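You operate a simulated robot arm through the tools that you are given. There is no shell and no other tool.

Carry out the task below with a simulated two-armed robot. There is one attempt and no reset: what you move stays moved.

Task
Brush grease on the middle of the clamped link and shut the grease.
Fine: a patch about 5 cm long, midway between ear and clamp; the brush goes back in its pot. Set down upright: brush. A coat counts when it lies all over at full strength: go over it till it gets no stronger.
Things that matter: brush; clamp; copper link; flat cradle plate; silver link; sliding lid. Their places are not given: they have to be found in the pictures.

Only the result counts: the job must be done as asked and must still hold three seconds after the hand-in. Knocking over, shifting, dropping, spilling or breaking anything else fails it.

Robot
Two 7-joint arms with fingered hands on one trunk that stands fixed in place. Base frame: the origin is at the foot of the trunk, x ahead of it, y to its left, z up. Units: cm, degrees, N and s.
The left shoulder is at [8.5, 18.2, 109.7], the right one opposite. With the tool pointing down near the work surface each hand reaches from about 10 to 70 cm from the base axis, measured 20 degrees to its own side. Payload 3.8 kg a hand.
The TCP of each hand is the grasp point between the finger pads, 3 cm short of the fingertips. In the tool frame z runs along the fingers and y along their closing line. Largest opening 10.4 cm; the body of the gripper starts 3.5 cm behind the TCP. The gripper is a hand of 4 fingers: y runs from the thumb to the fingers, the wrist lies at [-1.7, -10.4, -17.8] in the tool frame, and closing takes about 1.5 s.
Orientation is that of the tool frame in the base frame, as a unit quaternion [x, y, z, w]. With the fingers straight down and the wrist toward the robot, the tool's x, y and z point along [0, 1, 0], [1, 0, 0] and [0, 0, -1] of the base frame.

Tools
- The arms move only by the tool drive_tool. It takes "left_series", "right_series" or both (then of equal length, played together; a hand with none holds still); each is a list of rows, each a list of 2 entries, a list of its own where there are three numbers: the shift along the base's x, y, z in cm, then the turn, a rotation vector about the base's x, y, z in rad. In form: [[[x, y, z], [ax, ay, az]], ...]. A call has 1 to 20 rows; each row is the pose to reach, as a shift and turn from the pose commanded when the call began. "left_fingers" and "right_fingers" are, for a hand that has rows, the finger opening in cm, from 0 to 10.4, set as the call begins (left out, the last holds). Each row takes 0.2 s and may step no farther than 5 cm and 8.6 degrees from the row before; otherwise, or with a gripper value out of range, the whole call is refused. A pose out of reach is approached as far as the arm can. The call stops where the force on the tool passes 40 N (or 10 N more than at its start, if that is more) or the arm is blocked; 0.2 s more then pass. The fingers move at their own pace (about 7.2 cm/s each) and stop on an object; they squeeze with about 30 N. The grip force told is the motor's: it shows also when the fingers shut on nothing. Time passes only in rows, and 0.2 s behind the last, so rows that repeat a pose let the fingers close. The reply holds the time, the measured pose of the TCP, the force on the tool along the base axes, the opening and the grip force, in the units named above and with some noise, with the torque about the TCP (base axes, N m) and any sound that the robot's microphone picked up.
- Cameras (640 x 400 px; columns grow to the right, rows downward): "scene" is now at [18.16, -5.01, 129.97]; the picture's right is [-0.39, -0.92, 0.00], its down [-0.34, 0.14, -0.93] and it looks along [0.86, -0.36, -0.37] (base axes); focal length 257 px, centre (320, 200). "left" rides on the left gripper at [-6.6, -9, -12.6] in its tool frame; the picture's right is [-0.78, -0.30, 0.56], its down [0.57, -0.70, 0.42] and it looks along [0.26, 0.65, 0.71] (tool axes); focal length 275 px, centre (320, 200). "right" rides on the right gripper at [6.6, -9, -12.6] in its tool frame; the picture's right is [-0.78, 0.30, -0.56], its down [-0.57, -0.70, 0.42] and it looks along [-0.26, 0.65, 0.71] (tool axes); focal length 275 px, centre (320, 200).
- grab_frame(camera): a new picture of that camera. It takes no simulated time.
- raise_lower(by): slides the trunk up (or, below 0, down) by that many cm; the arms and the scene camera ride with it, the base frame stays. It gives what a move gives, with no picture.
- move_fingers(index, middle, ring, thumb_bend, thumb_turn, hand): sets how far each is bent, from 0 (flat) to 1 (curled in); at 0.3 the hand is open as for a grip, at 0.7 the pads meet at the TCP. One left out holds its place. A second passes; each finger stops where it meets its share of the squeeze, and holds until it gets a number again. A gripper value or a shape takes the hand back. It gives what a move gives, with no picture; readings hold the bend of each and the force on the fingers (four entries, about 0 where the hand has none), thumb and palm. thumb_turn goes from beside the hand (0) to across from the fingers (1), as for a grip.
- grasp_type(shape, hand): the hand has 4 fingers and takes this shape, open, in about a second: jaw (thumb against the fingers, like two jaws); tri (thumb and two fingers); tip (a fingertip pinch); poke (one finger out to press); point (the index stretched); flat (the hand flat); cup (the hand cupped); fist (a fist). The gripper value then closes the fingers along that shape, each until it touches; the sizes above hold for jaw. It gives what a move gives, with no picture.
- head_to(pan, tilt): turns the head with the scene camera to pan (to the left, within 86 degrees either way) and tilt (down, from -29 to 69), counted from straight ahead of the robot. It gives what a move gives.
- measure_at(camera, pixels): for up to 12 pixels [column, row] of the newest picture of that camera ("zoom" is the newest enlarged one), the place [x, y, z] in the base frame of the surface seen there, good to about 0.3 cm, but the place of the scene camera against the robot may be out by one fixed shift of up to 1.8 cm in any direction. It takes no simulated time.
- zoom(camera, box): a new picture of the part [left, top, right, bottom] of that camera's present view, enlarged. It takes no simulated time.
- sign_off(): hands the job in; it is judged then, once.

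Leave the grippers open and the arms clear of the work at the hand-in unless told otherwise.

The tools are called after ">>>" by a JSON object that holds its "fn" and its "kwargs". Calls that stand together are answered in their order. drive_tool: Moves the arms, as the interface text tells. Its arguments: {"type":"object","properties":{"left_series":{"type":"array"},"left_fingers":{"type":"number"},"right_series":{"type":"array"},"right_fingers":{"type":"number"}},"required":[]} The other tools are called the same way: raise_lower (by) slides the trunk up or down; grasp_type (shape, hand) gives the hand a shape; move_fingers (index, middle, ring, thumb_bend, thumb_turn, hand) moves the fingers one by one; head_to (pan, tilt) turns the head that bears the scene camera; grab_frame (camera) takes a picture; measure_at (camera, pixels) gives the place of the surface under pixels of a picture; zoom (camera, box) takes an enlarged picture of a part of a camera's view; sign_off () hands the job in.

At the start:

```text
time_s: 0.0
left_position: [48.2, -3.76, 120.07]
left_orientation: [0.707, 0.707, 0.0, -0.001]
left_wrist_force: [-1.1, 0.2, -0.2]
left_torque: [0.02, 0.04, 0.01]
left_finger_gap: 10.34
left_grasp_force: 0.1
left_shape: jaw
left_bend: [0.3, 0.3, 0.3, 0.3, 0.97]
left_finger forces: [0.0, 0.1, 0.1, 0.1, 0.0, 0.1]
right_position: [39.38, -36.97, 122.44]
right_orientation: [0.708, 0.707, 0.0, 0.0]
right_wrist_force: [-0.2, 0.9, 0.2]
right_torque: [-0.01, -0.01, 0.0]
right_finger_gap: 10.39
right_grasp_force: 0.0
right_shape: jaw
right_bend: [0.3, 0.3, 0.3, 0.3, 0.97]
right_finger forces: [0.1, 0.0, 0.1, 0.0, 0.0, 0.0]
trunk travel left (down, up): [-25.0, 50.6]
head pan, tilt: [-22.6, 21.7]
```

scene: 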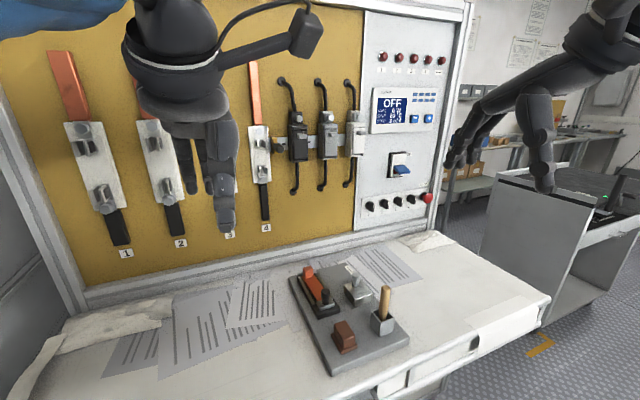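
right: 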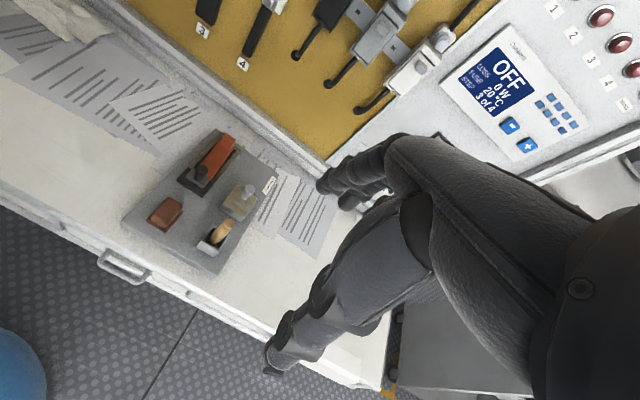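
left: 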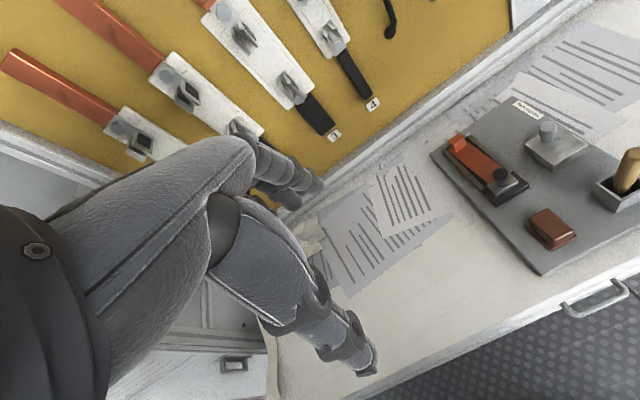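

The bench carries a grey board with a copper link in a cradle (about 312,285), a small pot with a knob, a brush in a pot (about 385,310) and a brown block. I'll zoom in on these first.

>>> {"fn": "zoom", "kwargs": {"camera": "scene", "box": [270, 240, 430, 380]}}

>>> {"fn": "zoom", "kwargs": {"camera": "right", "box": [110, 120, 300, 280]}}

>>> {"fn": "zoom", "kwargs": {"camera": "left", "box": [420, 80, 640, 280]}}

>>> {"fn": "zoom", "kwargs": {"camera": "scene", "box": [40, 40, 380, 260]}}

```text
2.86 times, centred on (350, 310) of scene
```

zoom: 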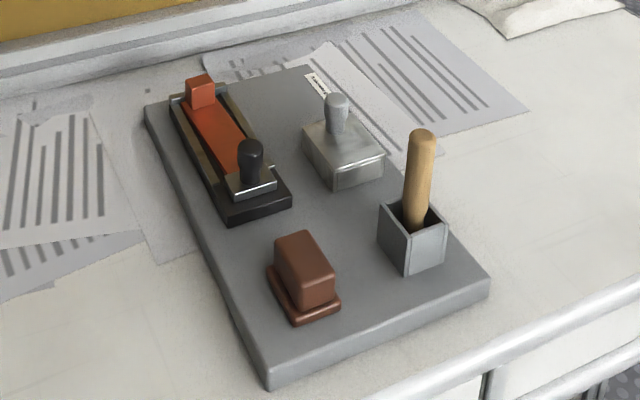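

```text
2.50 times, centred on (205, 200) of right
```

zoom: 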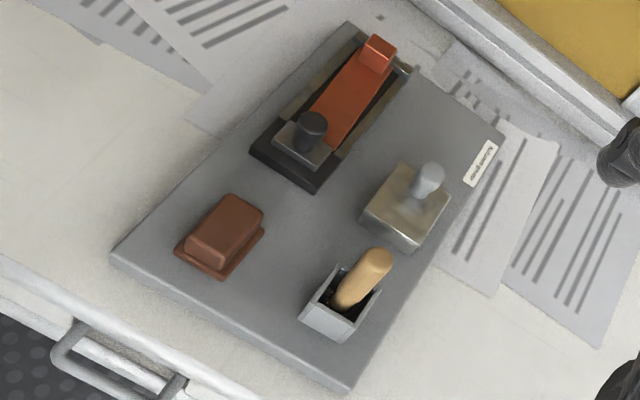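

```text
2.00 times, centred on (530, 180) of left
```

zoom: 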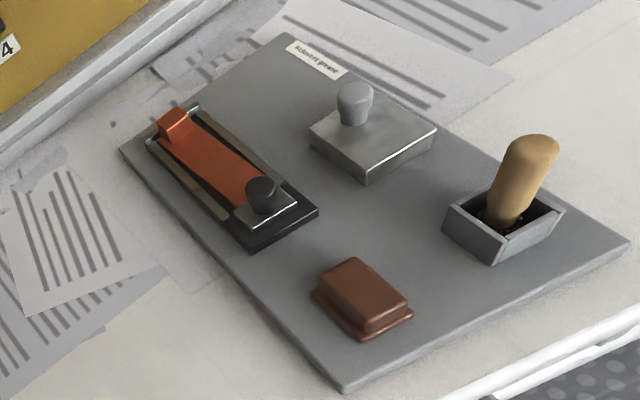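

```text
1.82 times, centred on (210, 150) of scene
```

zoom: 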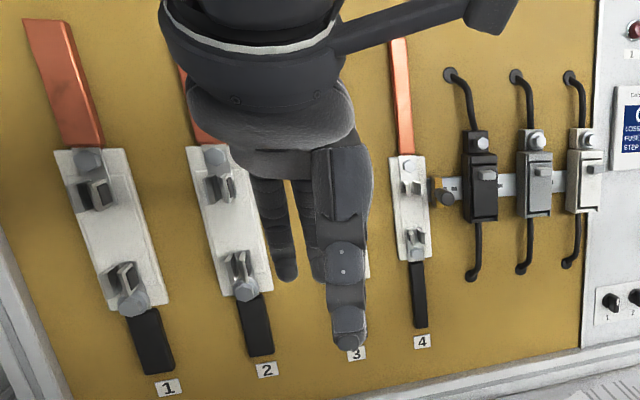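

The copper link lies in a cradle with an ear at the far end and a clamp with a black knob at the near end. There's also a metal box with a knob, which looks like the grease with its sliding lid, a brush in a square pot, and a brown block. Next I'll measure the positions of these, using the first right-camera picture and the scene picture.

>>> {"fn": "measure_at", "kwargs": {"camera": "right", "pixels": [[224, 138], [214, 158], [203, 172], [200, 183], [240, 195], [237, 190], [226, 228], [208, 247], [218, 242], [164, 212], [246, 145], [250, 265]]}}

>>> {"fn": "measure_at", "kwargs": {"camera": "scene", "pixels": [[308, 268], [315, 285], [322, 300], [323, 292], [353, 285], [354, 275], [386, 291], [380, 318], [345, 330], [300, 290], [345, 265], [400, 345]]}}

>>> {"fn": "head_to", "kwargs": {"pan": -30, "tilt": 45}}

```text
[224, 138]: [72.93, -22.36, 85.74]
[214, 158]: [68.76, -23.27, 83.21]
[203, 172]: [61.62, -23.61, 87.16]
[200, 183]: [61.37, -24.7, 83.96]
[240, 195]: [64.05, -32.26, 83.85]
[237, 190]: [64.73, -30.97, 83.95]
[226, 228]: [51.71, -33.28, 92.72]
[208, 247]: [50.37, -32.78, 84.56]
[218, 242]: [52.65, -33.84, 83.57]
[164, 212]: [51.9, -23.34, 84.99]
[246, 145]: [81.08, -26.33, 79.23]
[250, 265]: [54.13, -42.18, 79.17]
```

```text
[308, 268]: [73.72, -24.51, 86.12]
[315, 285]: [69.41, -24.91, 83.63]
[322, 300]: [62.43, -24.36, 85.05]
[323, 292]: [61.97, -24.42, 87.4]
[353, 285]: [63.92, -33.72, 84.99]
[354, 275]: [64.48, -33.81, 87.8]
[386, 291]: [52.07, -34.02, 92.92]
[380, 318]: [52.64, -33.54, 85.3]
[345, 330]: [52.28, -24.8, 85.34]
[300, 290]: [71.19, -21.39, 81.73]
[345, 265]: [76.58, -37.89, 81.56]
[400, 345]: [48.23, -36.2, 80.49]
```

```text
time_s: 0.9
left_position: [48.33, -3.83, 120.14]
left_orientation: [0.707, 0.708, 0.0, 0.0]
left_wrist_force: [0.0, 0.3, 0.0]
left_torque: [-0.01, 0.01, -0.02]
left_finger_gap: 10.36
left_grasp_force: 0.1
left_shape: jaw
left_bend: [0.3, 0.3, 0.3, 0.3, 0.97]
left_finger forces: [0.0, 0.0, 0.1, 0.1, 0.1, 0.0]
right_position: [39.28, -37.08, 122.34]
right_orientation: [0.707, 0.707, 0.0, 0.0]
right_wrist_force: [-1.5, -0.7, 0.4]
right_torque: [0.01, 0.01, -0.05]
right_finger_gap: 10.38
right_grasp_force: 0.1
right_shape: jaw
right_bend: [0.3, 0.3, 0.3, 0.3, 0.97]
right_finger forces: [0.0, 0.0, 0.0, 0.0, 0.0, 0.1]
trunk travel left (down, up): [-25.0, 50.6]
head pan, tilt: [-30.0, 45.0]
```

The right-camera and scene readings differ by about (0.6, -1, 0.5), so I trust the wrist camera more. The head now looks lower, so I'll take fresh, enlarged pictures.

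>>> {"fn": "grab_frame", "kwargs": {"camera": "scene"}}

>>> {"fn": "zoom", "kwargs": {"camera": "scene", "box": [260, 110, 400, 200]}}

```text
taken
```

scene: 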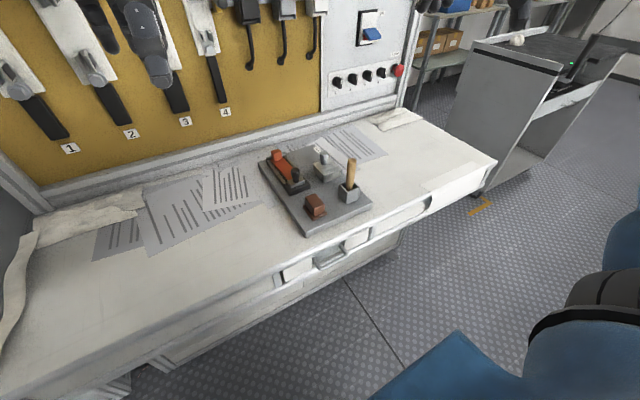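

```text
4.44 times, centred on (330, 155) of scene
```

zoom: 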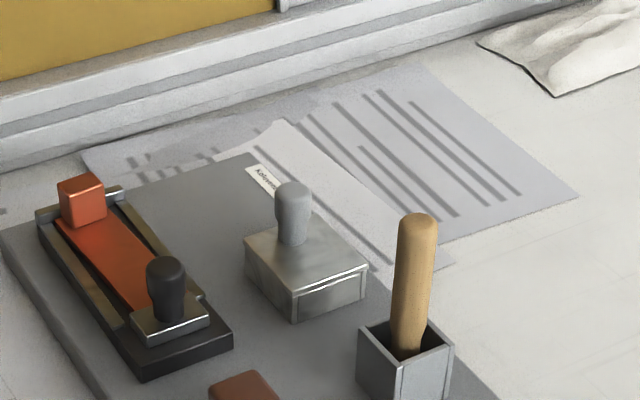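

I want a closer look from the wrist. I'll bring the right hand lower and to the left, staying well above the brush (its top is at about z 93).

>>> {"fn": "drive_tool", "kwargs": {"right_series": [[[1, 2, -4], [0, 0, 0]], [[2, 4, -8], [0, 0, 0]], [[3, 6, -12], [0, 0, 0]], [[4, 8, -16], [0, 0, 0]], [[5, 10, -18], [0, 0, 0]], [[5, 10, -18], [0, 0, 0]]]}}

>>> {"fn": "grab_frame", "kwargs": {"camera": "right"}}

>>> {"fn": "grab_frame", "kwargs": {"camera": "left"}}

```text
time_s: 2.3
left_position: [48.17, -3.74, 120.1]
left_orientation: [0.707, 0.707, 0.0, 0.0]
left_wrist_force: [-0.2, -0.4, -0.8]
left_torque: [-0.01, -0.02, 0.0]
left_finger_gap: 10.36
left_grasp_force: 0.1
left_shape: jaw
left_bend: [0.3, 0.3, 0.3, 0.3, 0.97]
left_finger forces: [0.0, 0.0, 0.0, 0.1, 0.0, 0.0]
right_position: [44.46, -27.24, 104.68]
right_orientation: [0.707, 0.707, 0.0, 0.0]
right_wrist_force: [-0.3, 0.1, 0.1]
right_torque: [0.01, 0.0, 0.0]
right_finger_gap: 10.38
right_grasp_force: 0.1
right_shape: jaw
right_bend: [0.3, 0.3, 0.3, 0.3, 0.97]
right_finger forces: [0.0, 0.0, 0.0, 0.0, 0.0, 0.2]
trunk travel left (down, up): [-25.0, 50.6]
head pan, tilt: [-30.0, 45.0]
```

```text
taken
```

right: 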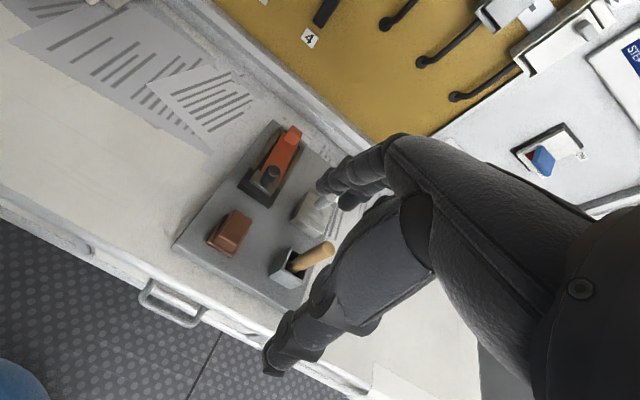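

```text
taken
```

left: 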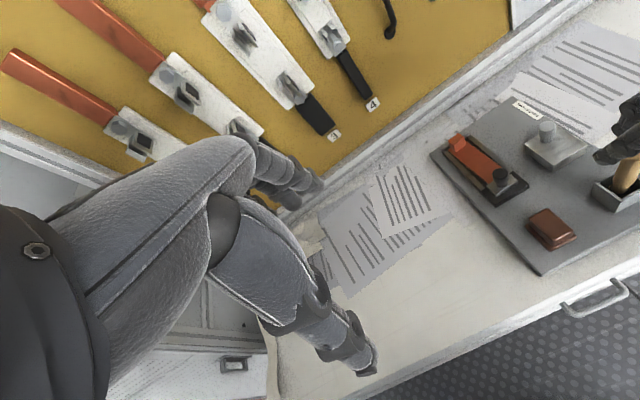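

The hand hides part of the board. I'll zoom in on what both wrist cameras can see.

>>> {"fn": "zoom", "kwargs": {"camera": "right", "box": [170, 110, 350, 310]}}

>>> {"fn": "zoom", "kwargs": {"camera": "left", "box": [510, 90, 640, 220]}}

>>> {"fn": "zoom", "kwargs": {"camera": "left", "box": [420, 110, 560, 260]}}

```text
2.00 times, centred on (260, 210) of right
```

zoom: 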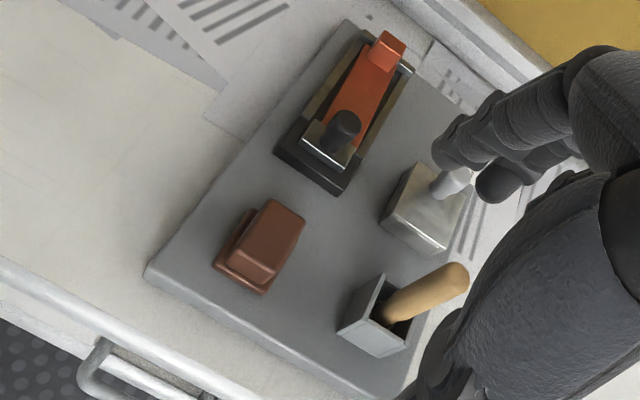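

```text
3.08 times, centred on (575, 155) of left
```

zoom: 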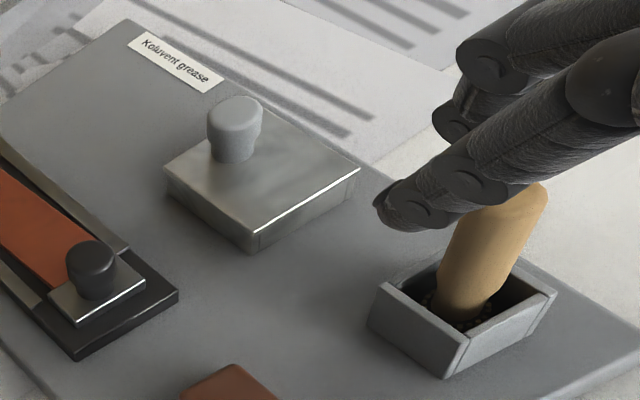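

```text
2.67 times, centred on (490, 185) of left
```

zoom: 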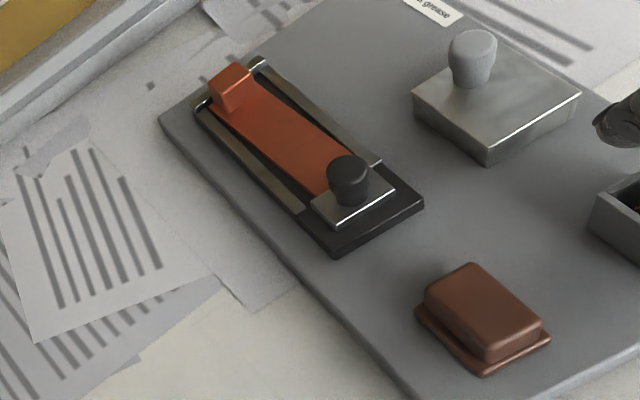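

The label by the silver box reads "Koluvent grease", so the lid slides on that box. I'll move the right hand aside to the right and bring the left hand a little closer for a clear look at the lid's rails.

>>> {"fn": "drive_tool", "kwargs": {"right_series": [[[-1, -4, 1], [0, 0, 0]], [[-2, -8, 1], [0, 0, 0]], [[-3, -12, 0], [0, 0, 0]], [[-4, -16, -1], [0, 0, 0]], [[-4, -18, -2], [0, 0, 0]], [[-4, -18, -2], [0, 0, 0]]], "left_series": [[[0, -2, -3], [0, 0, 0]], [[0, -4, -6], [0, 0, 0]], [[0, -6, -9], [0, 0, 0]], [[0, -8, -11], [0, 0, 0]], [[0, -11, -12], [0, 0, 0]], [[0, -11, -12], [0, 0, 0]]]}}

>>> {"fn": "grab_frame", "kwargs": {"camera": "right"}}

>>> {"fn": "grab_frame", "kwargs": {"camera": "left"}}

```text
time_s: 3.7
left_position: [48.12, -14.76, 108.09]
left_orientation: [0.707, 0.707, 0.0, 0.0]
left_wrist_force: [0.2, 0.3, -0.8]
left_torque: [-0.04, -0.02, 0.01]
left_finger_gap: 10.38
left_grasp_force: 0.0
left_shape: jaw
left_bend: [0.3, 0.3, 0.3, 0.3, 0.97]
left_finger forces: [0.0, 0.0, 0.0, 0.0, 0.0, 0.0]
right_position: [40.24, -44.95, 102.49]
right_orientation: [0.707, 0.707, 0.0, 0.0]
right_wrist_force: [0.7, 0.1, 0.1]
right_torque: [-0.01, 0.03, 0.0]
right_finger_gap: 10.36
right_grasp_force: 0.0
right_shape: jaw
right_bend: [0.3, 0.3, 0.3, 0.3, 0.97]
right_finger forces: [0.1, 0.0, 0.1, 0.0, 0.0, 0.0]
trunk travel left (down, up): [-25.0, 50.6]
head pan, tilt: [-30.0, 45.0]
```

```text
taken
```

right: 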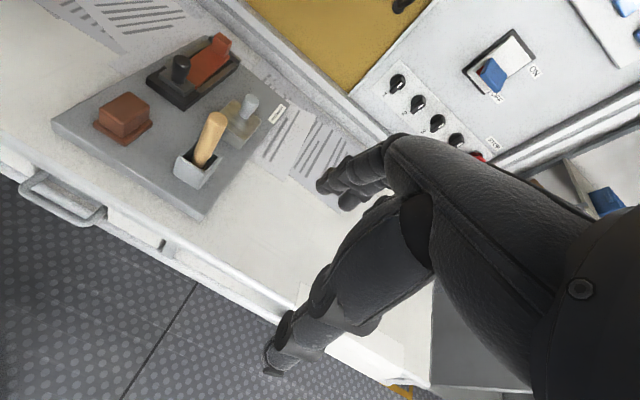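

```text
taken
```

left: 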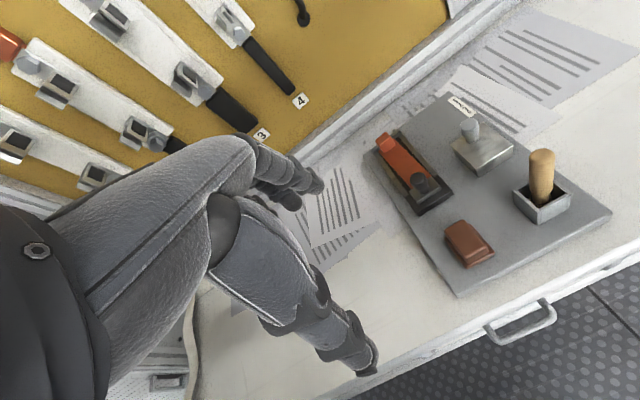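

Both views are clear now. I'll zoom in on the grease box, brush pot and clamp from both sides.

>>> {"fn": "zoom", "kwargs": {"camera": "right", "box": [160, 80, 280, 200]}}

>>> {"fn": "zoom", "kwargs": {"camera": "left", "box": [430, 90, 590, 230]}}

>>> {"fn": "zoom", "kwargs": {"camera": "left", "box": [350, 110, 470, 230]}}

>>> {"fn": "zoom", "kwargs": {"camera": "scene", "box": [300, 140, 370, 215]}}

```text
3.33 times, centred on (220, 140) of right
```

zoom: 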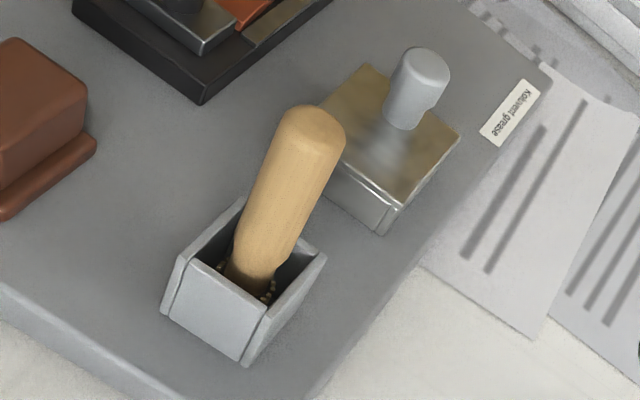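

```text
2.86 times, centred on (510, 160) of left
```

zoom: 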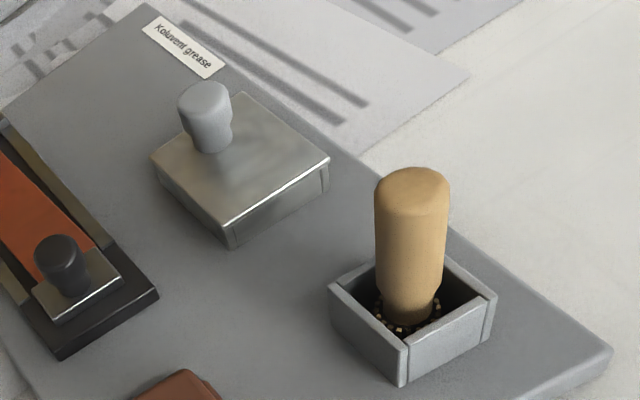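

```text
3.33 times, centred on (410, 170) of left
```

zoom: 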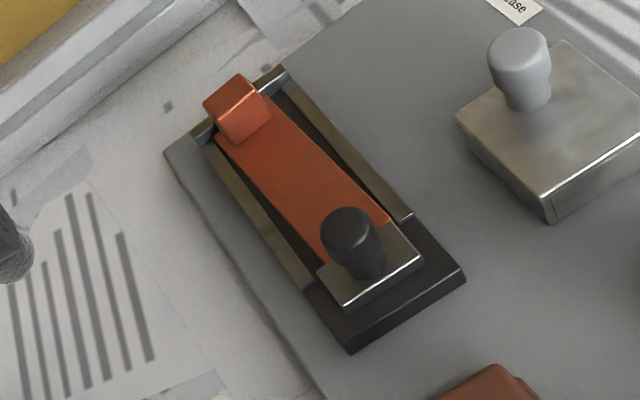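

```text
5.33 times, centred on (335, 178) of scene
```

zoom: 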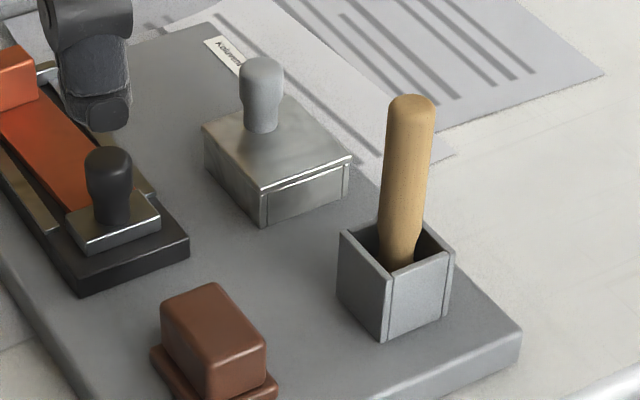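

The box has a lid with a knob standing near the far end of it. I'll measure key points on the box, brush, pot, link and clamp in the left camera's and right camera's pictures.

>>> {"fn": "measure_at", "kwargs": {"camera": "left", "pixels": [[468, 124], [487, 131], [453, 147], [510, 147], [492, 168], [484, 152], [542, 154], [543, 170], [545, 207], [569, 197], [514, 190], [461, 292]]}}

>>> {"fn": "measure_at", "kwargs": {"camera": "left", "pixels": [[385, 141], [391, 153], [405, 165], [416, 180], [420, 184], [427, 200], [410, 172], [392, 167], [423, 164], [465, 240], [450, 95], [610, 213]]}}

>>> {"fn": "measure_at", "kwargs": {"camera": "right", "pixels": [[249, 105], [240, 122], [228, 98], [249, 130], [232, 142], [216, 120], [210, 145], [205, 165], [208, 160], [181, 78], [180, 63], [217, 45]]}}

```text
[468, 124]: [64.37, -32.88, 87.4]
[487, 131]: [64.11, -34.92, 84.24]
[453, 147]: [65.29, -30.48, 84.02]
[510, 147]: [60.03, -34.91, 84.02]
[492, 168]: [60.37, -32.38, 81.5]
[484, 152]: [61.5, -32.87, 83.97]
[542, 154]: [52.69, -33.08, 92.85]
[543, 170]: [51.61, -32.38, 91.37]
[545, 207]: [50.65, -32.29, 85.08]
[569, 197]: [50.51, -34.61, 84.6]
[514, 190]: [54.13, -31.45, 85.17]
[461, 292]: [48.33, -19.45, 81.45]
```

```text
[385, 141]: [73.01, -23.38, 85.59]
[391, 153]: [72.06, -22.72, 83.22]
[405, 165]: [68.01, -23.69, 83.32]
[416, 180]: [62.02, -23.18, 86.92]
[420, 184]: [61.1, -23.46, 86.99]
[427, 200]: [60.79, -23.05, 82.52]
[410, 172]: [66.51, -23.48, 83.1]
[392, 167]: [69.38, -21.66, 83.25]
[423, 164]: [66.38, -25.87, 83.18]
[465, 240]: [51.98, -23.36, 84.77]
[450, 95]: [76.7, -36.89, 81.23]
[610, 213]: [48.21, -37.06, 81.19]
```

```text
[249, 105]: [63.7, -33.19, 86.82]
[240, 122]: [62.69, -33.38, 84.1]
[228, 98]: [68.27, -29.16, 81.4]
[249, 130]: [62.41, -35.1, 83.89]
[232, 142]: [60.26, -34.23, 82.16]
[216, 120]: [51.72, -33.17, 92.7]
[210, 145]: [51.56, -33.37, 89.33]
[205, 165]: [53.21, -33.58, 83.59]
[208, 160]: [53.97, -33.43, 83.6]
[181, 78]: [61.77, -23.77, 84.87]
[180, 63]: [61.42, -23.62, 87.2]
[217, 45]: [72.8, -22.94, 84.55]
```

The board is square to the base axes: x 48–77, y -37 to -19.5, top at z≈81.3. The grease box spans about x 60–66, y -30.5 to -35, with its lid at z≈84 and the knob at about (64.2, -32.9), top at 87.5. The brush stands at about (52, -33), top at 92.9. I'll zoom in tight on the box to learn which way the lid slides.

>>> {"fn": "zoom", "kwargs": {"camera": "left", "box": [445, 110, 520, 180]}}

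>>> {"fn": "zoom", "kwargs": {"camera": "right", "box": [210, 85, 270, 155]}}

>>> {"fn": "zoom", "kwargs": {"camera": "scene", "box": [310, 145, 345, 185]}}

```text
5.71 times, centred on (482, 145) of left
```

zoom: 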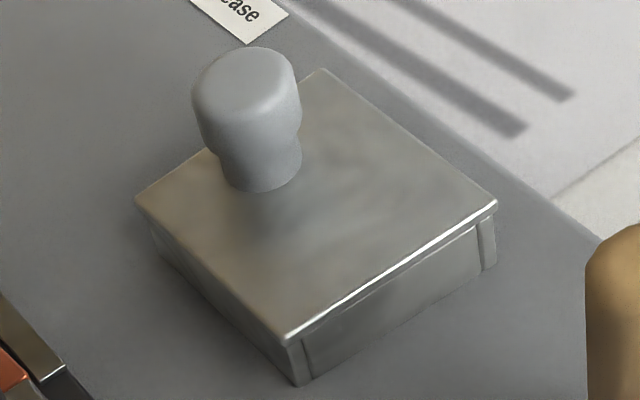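

```text
5.71 times, centred on (240, 120) of right
```

zoom: 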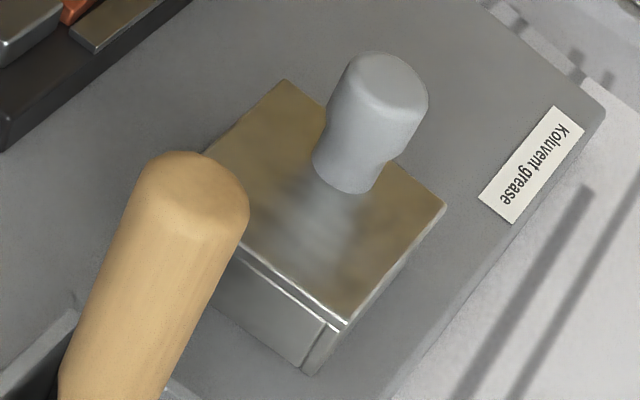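

```text
10.00 times, centred on (328, 165) of scene
```

zoom: 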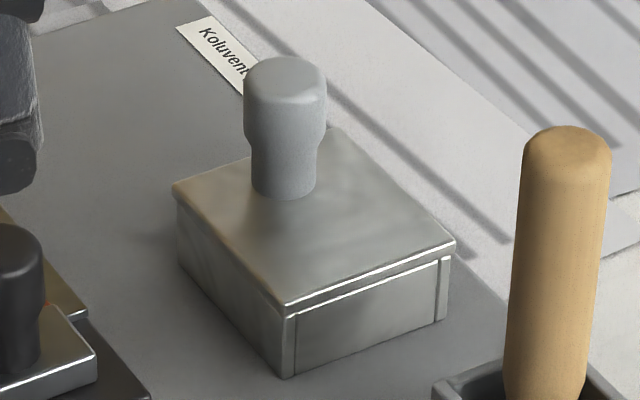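

The lid is a flat plate on top, with its knob near the far edge. I'll measure the lid's corners and knob using this zoomed picture (scene), then do the same with the left camera.

>>> {"fn": "measure_at", "kwargs": {"camera": "zoom", "pixels": [[180, 190], [285, 298], [448, 243], [335, 135], [285, 75], [285, 190], [565, 140], [80, 240]]}}

>>> {"fn": "zoom", "kwargs": {"camera": "left", "box": [445, 110, 520, 180]}}

```text
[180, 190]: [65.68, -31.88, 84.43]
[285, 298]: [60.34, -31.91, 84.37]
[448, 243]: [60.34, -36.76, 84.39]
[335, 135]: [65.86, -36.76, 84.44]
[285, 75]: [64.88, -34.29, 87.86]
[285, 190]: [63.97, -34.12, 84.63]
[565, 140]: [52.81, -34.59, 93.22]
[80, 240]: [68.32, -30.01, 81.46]
```

```text
5.71 times, centred on (482, 145) of left
```

zoom: 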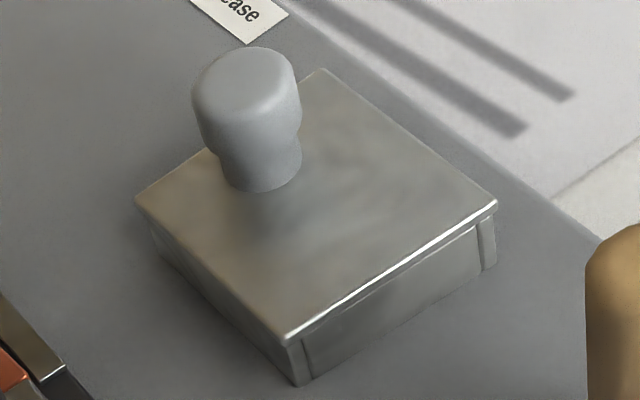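

Now I'll measure the same features through the left-hand camera, which is tied to the arm.

>>> {"fn": "measure_at", "kwargs": {"camera": "zoom", "pixels": [[142, 200], [285, 332], [490, 205], [322, 75], [245, 65], [200, 110], [300, 110], [260, 185], [610, 250], [30, 340]]}}

>>> {"fn": "zoom", "kwargs": {"camera": "left", "box": [360, 120, 460, 220]}}

```text
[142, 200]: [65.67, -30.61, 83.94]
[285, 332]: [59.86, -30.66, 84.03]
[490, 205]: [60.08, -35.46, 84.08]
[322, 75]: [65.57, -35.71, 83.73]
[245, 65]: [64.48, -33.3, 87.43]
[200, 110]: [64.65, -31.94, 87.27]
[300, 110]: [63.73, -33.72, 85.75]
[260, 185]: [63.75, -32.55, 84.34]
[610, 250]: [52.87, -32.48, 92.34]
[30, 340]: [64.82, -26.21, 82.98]
```

```text
4.00 times, centred on (410, 170) of left
```

zoom: 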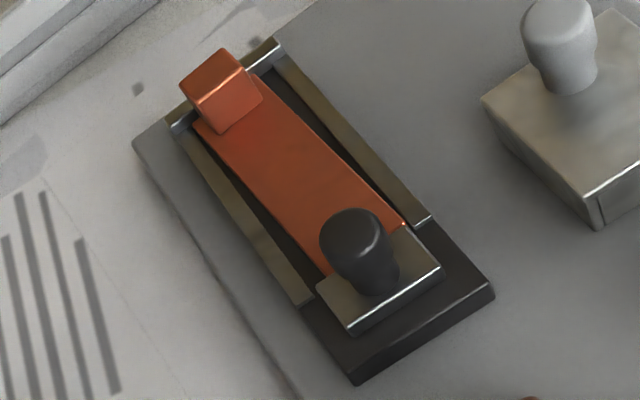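

The lid spans x 60.0–65.6 and y -30.6 to -35.5, with the knob near (64.3, -33). Next I'll measure the link's ear, edges and clamp in this zoom.

>>> {"fn": "measure_at", "kwargs": {"camera": "zoom", "pixels": [[225, 128], [262, 96], [215, 75], [200, 135], [270, 92], [318, 262], [392, 218], [405, 225], [320, 290], [310, 200], [240, 200], [355, 380]]}}

>>> {"fn": "zoom", "kwargs": {"camera": "right", "box": [140, 30, 250, 110]}}

```text
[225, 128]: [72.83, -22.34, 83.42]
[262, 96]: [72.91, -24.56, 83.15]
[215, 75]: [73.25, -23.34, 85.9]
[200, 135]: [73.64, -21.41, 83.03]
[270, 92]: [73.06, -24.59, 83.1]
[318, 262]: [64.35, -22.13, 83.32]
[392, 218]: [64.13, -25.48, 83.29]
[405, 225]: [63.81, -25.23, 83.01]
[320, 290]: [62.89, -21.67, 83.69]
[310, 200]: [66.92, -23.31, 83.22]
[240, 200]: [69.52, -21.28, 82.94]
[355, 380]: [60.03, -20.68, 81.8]
```

```text
5.00 times, centred on (195, 70) of right
```

zoom: 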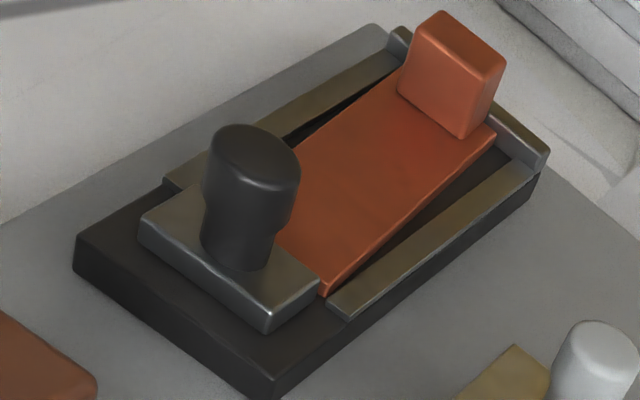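

The link's free length runs from x≈63.9 (clamp plate) to 72.9 (ear), y about -22 to -25, with its top at z≈83.2. The middle is therefore about (68.4, -23.5). The brush stands between the robot and the lid knob, so I'll approach the knob from the left-rear. I'll move the left hand back and turn it to watch the board, and bring the right hand up, turned 40° and tilted 25° forward.

>>> {"fn": "drive_tool", "kwargs": {"left_series": [[[-0.5, 2, 1.2], [0, 0, -0.131]], [[-1, 4, 2.5], [0, 0, -0.262]], [[-1.5, 7, 3.7], [0, 0, -0.393]], [[-2, 10, 5], [0, 0, -0.524]], [[-2.5, 13, 6], [0, 0, -0.654]], [[-3, 16, 7.5], [0, 0, -0.785]], [[-3.5, 19, 9], [0, 0, -0.916]], [[-4, 22, 10], [0, 0, -1.047]], [[-4, 22, 10], [0, 0, -1.047]]], "right_series": [[[0, 0, 1], [0, 0, 0]], [[0, 0, 3], [0, 0, 0]], [[1, 3, 5], [-0.0254, -0.0697, -0.1145]], [[2, 6, 6], [-0.0507, -0.1394, -0.2289]], [[3, 9, 7], [-0.0761, -0.2092, -0.3434]], [[4, 12, 7], [-0.1015, -0.2789, -0.4578]], [[6, 15, 7], [-0.1268, -0.3486, -0.5723]], [[8, 18, 7], [-0.1522, -0.4183, -0.6867]], [[8, 18, 7], [-0.1522, -0.4183, -0.6867]]]}}

>>> {"fn": "grasp_type", "kwargs": {"hand": "right", "shape": "poke"}}

>>> {"fn": "grab_frame", "kwargs": {"camera": "left"}}

>>> {"fn": "grab_frame", "kwargs": {"camera": "right"}}

>>> {"fn": "grab_frame", "kwargs": {"camera": "scene"}}

```text
time_s: 5.7
left_position: [44.08, 7.2, 118.04]
left_orientation: [0.966, 0.259, 0.0, 0.0]
left_wrist_force: [0.3, 0.4, 0.0]
left_torque: [-0.04, 0.02, 0.0]
left_finger_gap: 10.38
left_grasp_force: 0.1
left_shape: jaw
left_bend: [0.3, 0.3, 0.3, 0.3, 0.97]
left_finger forces: [0.1, 0.0, 0.1, 0.0, 0.0, 0.1]
right_position: [48.2, -26.94, 109.37]
right_orientation: [0.885, 0.412, 0.093, 0.197]
right_wrist_force: [-1.0, -0.4, 0.9]
right_torque: [0.03, 0.03, -0.05]
right_finger_gap: 10.37
right_grasp_force: 0.0
right_shape: jaw
right_bend: [0.3, 0.3, 0.3, 0.3, 0.97]
right_finger forces: [0.0, 0.1, 0.0, 0.0, 0.1, 0.1]
trunk travel left (down, up): [-25.0, 50.6]
head pan, tilt: [-30.0, 45.0]
```

```text
time_s: 6.6
left_position: [44.15, 7.18, 117.93]
left_orientation: [0.966, 0.259, 0.0, 0.0]
left_wrist_force: [-0.3, -0.3, 0.4]
left_torque: [0.0, 0.02, -0.02]
left_finger_gap: 10.4
left_grasp_force: 0.0
left_shape: jaw
left_bend: [0.3, 0.3, 0.3, 0.3, 0.97]
left_finger forces: [0.0, 0.0, 0.0, 0.0, 0.0, 0.0]
right_position: [48.28, -26.89, 109.25]
right_orientation: [0.885, 0.412, 0.092, 0.197]
right_wrist_force: [0.2, 0.5, -0.9]
right_torque: [0.01, 0.0, 0.01]
right_finger_gap: 0.0
right_grasp_force: 0.1
right_shape: poke
right_bend: [0.7, 0.7, 0.99, 1.0, 1.0]
right_finger forces: [0.1, 0.1, 0.1, 0.1, 0.1, 0.0]
trunk travel left (down, up): [-25.0, 50.6]
head pan, tilt: [-30.0, 45.0]
```

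```text
taken
```

left: 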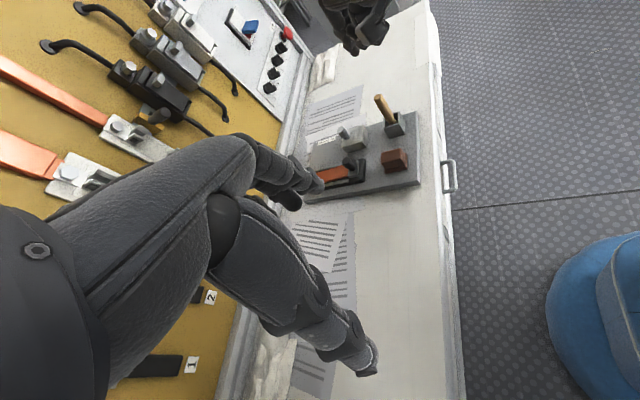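

```text
taken
```

right: 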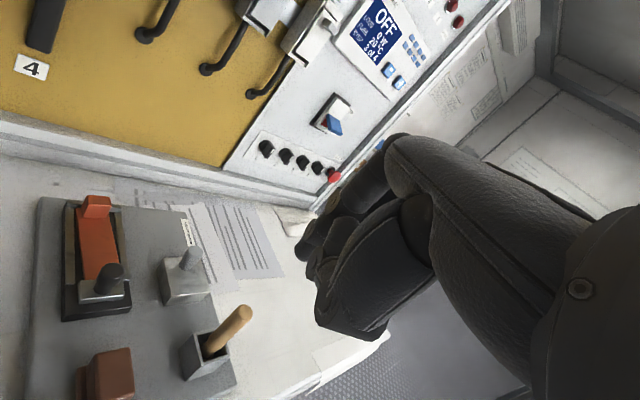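

```text
taken
```

scene: 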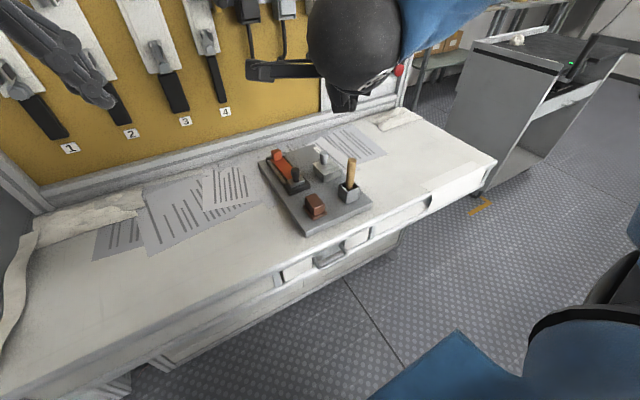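

In poke shape the thumb and ring finger curl in. I'll zoom the left view to see how the fingers stick out.

>>> {"fn": "zoom", "kwargs": {"camera": "left", "box": [290, 0, 450, 110]}}

>>> {"fn": "zoom", "kwargs": {"camera": "right", "box": [260, 110, 460, 360]}}

```text
3.64 times, centred on (370, 55) of left
```

zoom: 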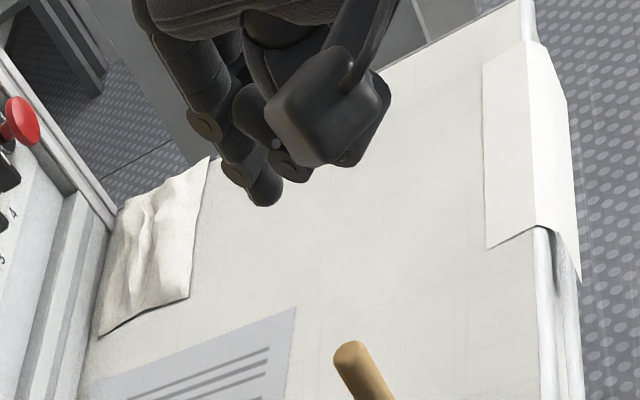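

```text
1.60 times, centred on (360, 235) of right
```

zoom: 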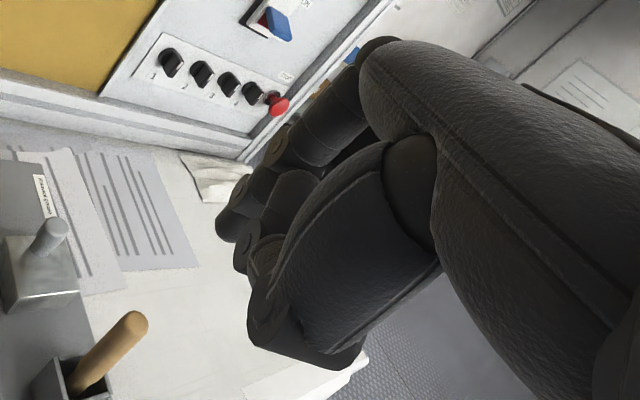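

I'll measure where the fingertip really is by sampling it in the left zoom at about (262,190), plus a spot on the second finger.

>>> {"fn": "zoom", "kwargs": {"camera": "left", "box": [290, 0, 450, 110]}}

>>> {"fn": "measure_at", "kwargs": {"camera": "zoom", "pixels": [[263, 195], [255, 175], [295, 170], [320, 130], [350, 150], [235, 170], [200, 125], [310, 155]]}}

```text
3.64 times, centred on (370, 55) of left
```

zoom: 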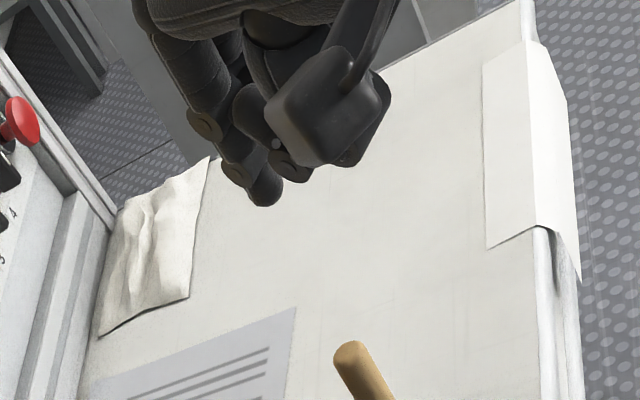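

```text
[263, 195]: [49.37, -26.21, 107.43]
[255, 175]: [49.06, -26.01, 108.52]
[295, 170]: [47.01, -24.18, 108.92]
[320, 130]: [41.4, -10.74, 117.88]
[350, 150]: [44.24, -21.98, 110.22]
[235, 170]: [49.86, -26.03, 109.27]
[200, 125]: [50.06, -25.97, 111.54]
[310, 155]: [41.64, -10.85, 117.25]
```

The big block in that picture is only the right hand's camera. I'll curl the middle finger too, so the index alone works as one round peg that pushes the knob straight along x.

>>> {"fn": "move_fingers", "kwargs": {"hand": "right", "index": 0.6, "middle": 1.0, "ring": 1.0}}

>>> {"fn": "grab_frame", "kwargs": {"camera": "right"}}

>>> {"fn": "zoom", "kwargs": {"camera": "left", "box": [310, 0, 410, 70]}}

```text
time_s: 7.6
left_position: [44.19, 7.02, 117.97]
left_orientation: [0.966, 0.258, 0.0, 0.0]
left_wrist_force: [0.3, -0.1, -0.3]
left_torque: [0.01, 0.02, 0.0]
left_finger_gap: 10.37
left_grasp_force: 0.0
left_shape: jaw
left_bend: [0.3, 0.3, 0.3, 0.3, 0.97]
left_finger forces: [0.0, 0.0, 0.1, 0.0, 0.0, 0.0]
right_position: [48.34, -27.01, 109.25]
right_orientation: [0.885, 0.413, 0.091, 0.196]
right_wrist_force: [0.5, 0.0, 0.4]
right_torque: [0.01, -0.03, 0.02]
right_finger_gap: 3.76
right_grasp_force: 0.0
right_shape: fingers
right_bend: [0.6, 1.0, 1.0, 1.0, 1.0]
right_finger forces: [0.1, 0.0, 0.0, 0.0, 0.0, 0.0]
trunk travel left (down, up): [-25.0, 50.6]
head pan, tilt: [-30.0, 45.0]
```

```text
taken
```

right: 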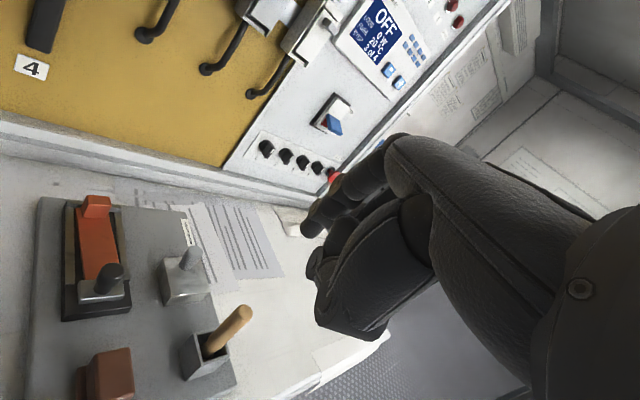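

```text
5.71 times, centred on (360, 35) of left
```

zoom: 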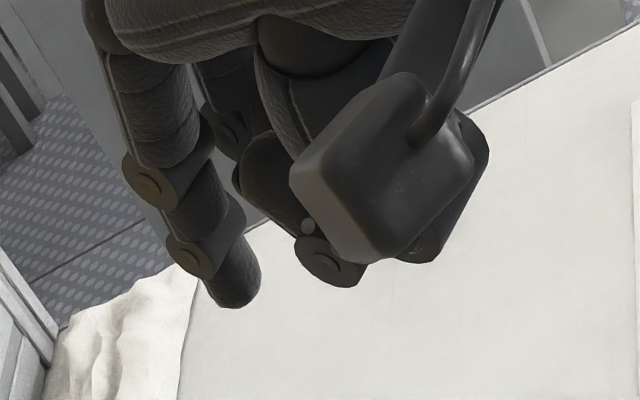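

The index finger now stands alone. I'll measure its tip (about 240,300) and the thumb's low point (335,278).

>>> {"fn": "measure_at", "kwargs": {"camera": "zoom", "pixels": [[235, 302], [245, 285], [225, 275], [215, 225], [335, 278], [440, 258], [310, 260]]}}

```text
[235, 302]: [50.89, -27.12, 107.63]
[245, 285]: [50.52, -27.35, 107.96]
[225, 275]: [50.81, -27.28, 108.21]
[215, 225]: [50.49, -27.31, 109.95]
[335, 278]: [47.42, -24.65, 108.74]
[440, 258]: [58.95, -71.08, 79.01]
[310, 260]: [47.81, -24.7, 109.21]
```

The index tip sits about (2.7, -1.2, -2) from the TCP. At 40° of turn the knuckles would pass near the brush, so I'll turn to 60° and hover with the index just in front of the lid knob, at TCP about (59.1, -31.4, 97).

>>> {"fn": "drive_tool", "kwargs": {"right_series": [[[2, 0, -1], [0, 0, -0.087]], [[5, -1, -2], [0, 0, -0.175]], [[8, -2, -4], [0, 0, -0.262]], [[10, -3.5, -7], [0, 0, -0.349]], [[10.8, -4.4, -10], [0, 0, -0.349]], [[10.8, -4.4, -12], [0, 0, -0.349]], [[10.8, -4.4, -12], [0, 0, -0.349]]]}}

>>> {"fn": "grab_frame", "kwargs": {"camera": "right"}}

>>> {"fn": "grab_frame", "kwargs": {"camera": "left"}}

>>> {"fn": "zoom", "kwargs": {"camera": "scene", "box": [260, 90, 420, 220]}}

```text
time_s: 9.2
left_position: [44.18, 7.05, 117.9]
left_orientation: [0.966, 0.259, 0.0, 0.0]
left_wrist_force: [-0.5, -0.6, 0.7]
left_torque: [0.0, -0.02, 0.02]
left_finger_gap: 10.4
left_grasp_force: 0.0
left_shape: jaw
left_bend: [0.3, 0.3, 0.3, 0.3, 0.97]
left_finger forces: [0.1, 0.0, 0.1, 0.0, 0.0, 0.0]
right_position: [58.88, -31.33, 97.46]
right_orientation: [0.943, 0.253, 0.057, 0.209]
right_wrist_force: [-0.9, 0.5, -0.3]
right_torque: [0.0, -0.01, -0.01]
right_finger_gap: 3.75
right_grasp_force: 0.0
right_shape: fingers
right_bend: [0.6, 1.0, 1.0, 1.0, 1.0]
right_finger forces: [0.0, 0.0, 0.1, 0.0, 0.0, 0.1]
trunk travel left (down, up): [-25.0, 50.6]
head pan, tilt: [-30.0, 45.0]
```

```text
taken
```

right: 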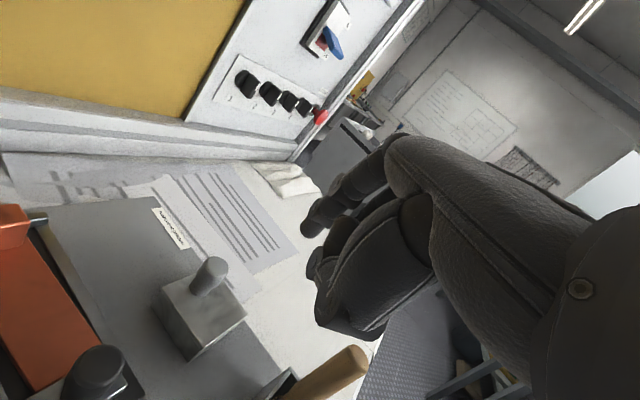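

```text
taken
```

left: 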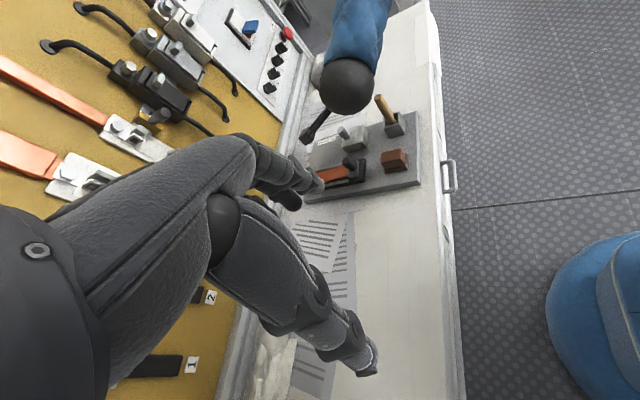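

```text
3.08 times, centred on (340, 155) of scene
```

zoom: 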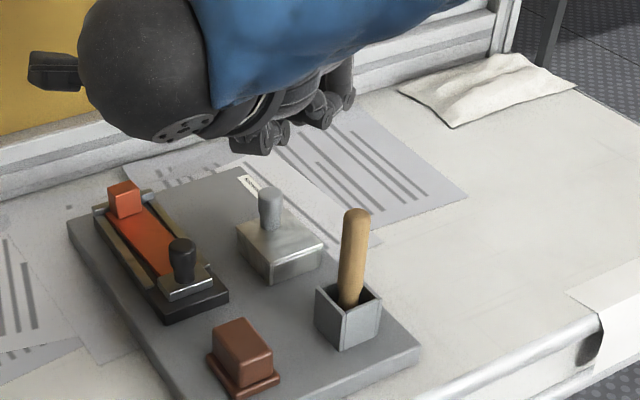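

The knob shows at (210,270) in the right view, with the index tip at about (308,228). I'll measure both through the same camera.

>>> {"fn": "zoom", "kwargs": {"camera": "right", "box": [150, 180, 350, 380]}}

>>> {"fn": "measure_at", "kwargs": {"camera": "right", "pixels": [[306, 232], [310, 222], [318, 212], [210, 265], [200, 285], [315, 275], [340, 370], [340, 320], [320, 300]]}}

```text
2.00 times, centred on (250, 280) of right
```

zoom: 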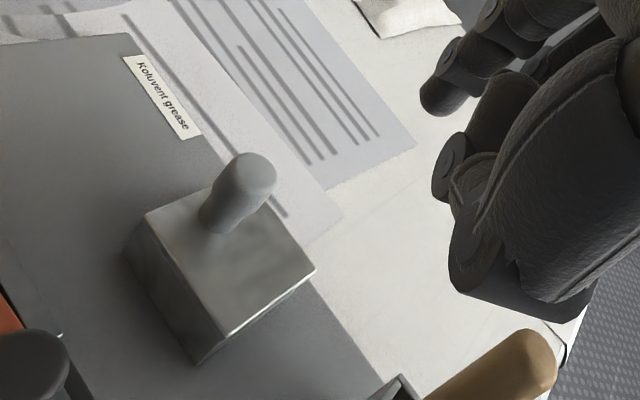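

```text
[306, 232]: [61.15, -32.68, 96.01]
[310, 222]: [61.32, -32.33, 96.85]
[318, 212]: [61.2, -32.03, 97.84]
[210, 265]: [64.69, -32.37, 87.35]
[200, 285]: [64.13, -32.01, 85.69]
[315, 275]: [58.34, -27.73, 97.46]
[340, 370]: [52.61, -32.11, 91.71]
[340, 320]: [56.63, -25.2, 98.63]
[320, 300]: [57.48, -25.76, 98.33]
```

The index tip's centre is about (61.3, -33.4) with its lowest point at z≈95.2, and the knob is at (64.5, -33.0). I'll lower in two stages to about 0.9 cm above the lid, shifting y by +0.35, and check in between.

>>> {"fn": "drive_tool", "kwargs": {"right_series": [[[0, 0.2, -2], [0, 0, 0]], [[0, 0.35, -4], [0, 0, 0]], [[0, 0.35, -6], [0, 0, 0]], [[0, 0.35, -7], [0, 0, 0]], [[0, 0.35, -7], [0, 0, 0]]]}}

>>> {"fn": "grab_frame", "kwargs": {"camera": "right"}}

>>> {"fn": "zoom", "kwargs": {"camera": "scene", "box": [260, 90, 420, 220]}}

>>> {"fn": "zoom", "kwargs": {"camera": "left", "box": [290, 40, 450, 200]}}

```text
time_s: 10.4
left_position: [44.19, 7.15, 117.94]
left_orientation: [0.966, 0.259, 0.0, 0.0]
left_wrist_force: [-0.2, -0.6, 0.2]
left_torque: [0.03, 0.01, 0.0]
left_finger_gap: 10.37
left_grasp_force: 0.1
left_shape: jaw
left_bend: [0.3, 0.3, 0.3, 0.3, 0.97]
left_finger forces: [0.1, 0.1, 0.0, 0.0, 0.0, 0.0]
right_position: [58.95, -31.04, 90.36]
right_orientation: [0.943, 0.253, 0.056, 0.21]
right_wrist_force: [-0.8, 0.3, -0.2]
right_torque: [0.03, -0.01, -0.01]
right_finger_gap: 3.75
right_grasp_force: 0.1
right_shape: fingers
right_bend: [0.6, 1.0, 1.0, 1.0, 1.0]
right_finger forces: [0.0, 0.0, 0.1, 0.1, 0.0, 0.0]
trunk travel left (down, up): [-25.0, 50.6]
head pan, tilt: [-30.0, 45.0]
```

```text
taken
```

right: 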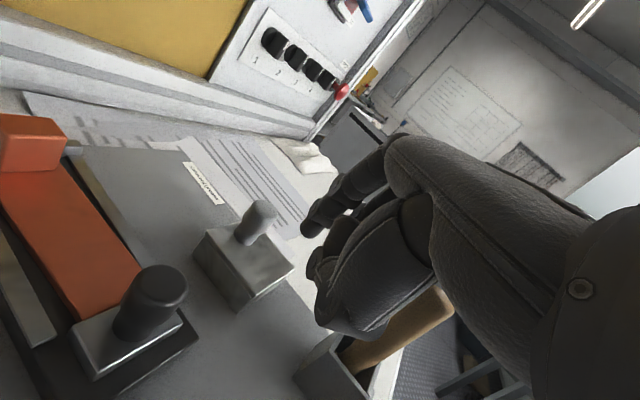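

```text
3.08 times, centred on (340, 155) of scene
```

zoom: 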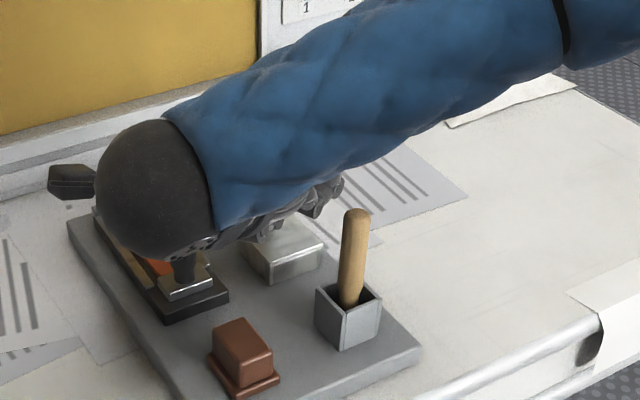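

```text
2.50 times, centred on (370, 120) of left
```

zoom: 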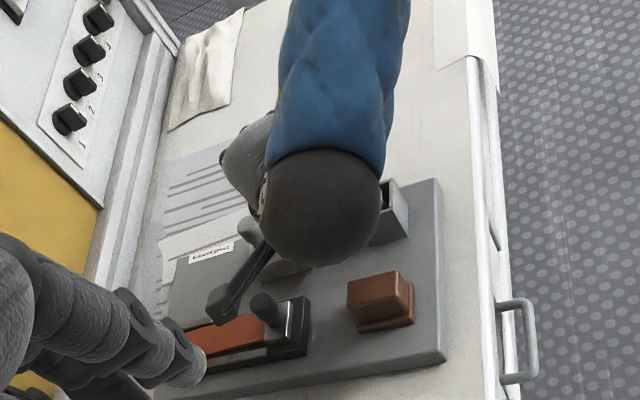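

The forearm now passes near the brush. Before going lower I'll measure the height of the sleeve's lower edge near the brush, in the scene zoom.

>>> {"fn": "zoom", "kwargs": {"camera": "scene", "box": [260, 90, 420, 220]}}

>>> {"fn": "measure_at", "kwargs": {"camera": "zoom", "pixels": [[230, 220], [260, 205], [330, 170], [380, 140], [440, 105], [160, 250], [355, 215], [330, 150], [500, 90], [320, 190]]}}

```text
3.08 times, centred on (340, 155) of scene
```

zoom: 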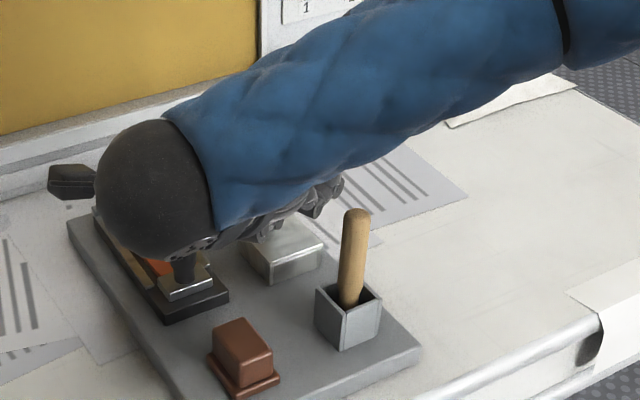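

```text
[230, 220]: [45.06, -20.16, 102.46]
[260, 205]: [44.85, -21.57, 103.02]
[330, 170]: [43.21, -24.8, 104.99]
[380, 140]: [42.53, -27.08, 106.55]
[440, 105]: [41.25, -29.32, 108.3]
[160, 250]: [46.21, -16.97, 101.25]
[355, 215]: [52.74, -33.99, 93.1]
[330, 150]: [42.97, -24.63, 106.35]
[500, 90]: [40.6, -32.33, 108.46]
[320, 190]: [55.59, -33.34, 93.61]
```

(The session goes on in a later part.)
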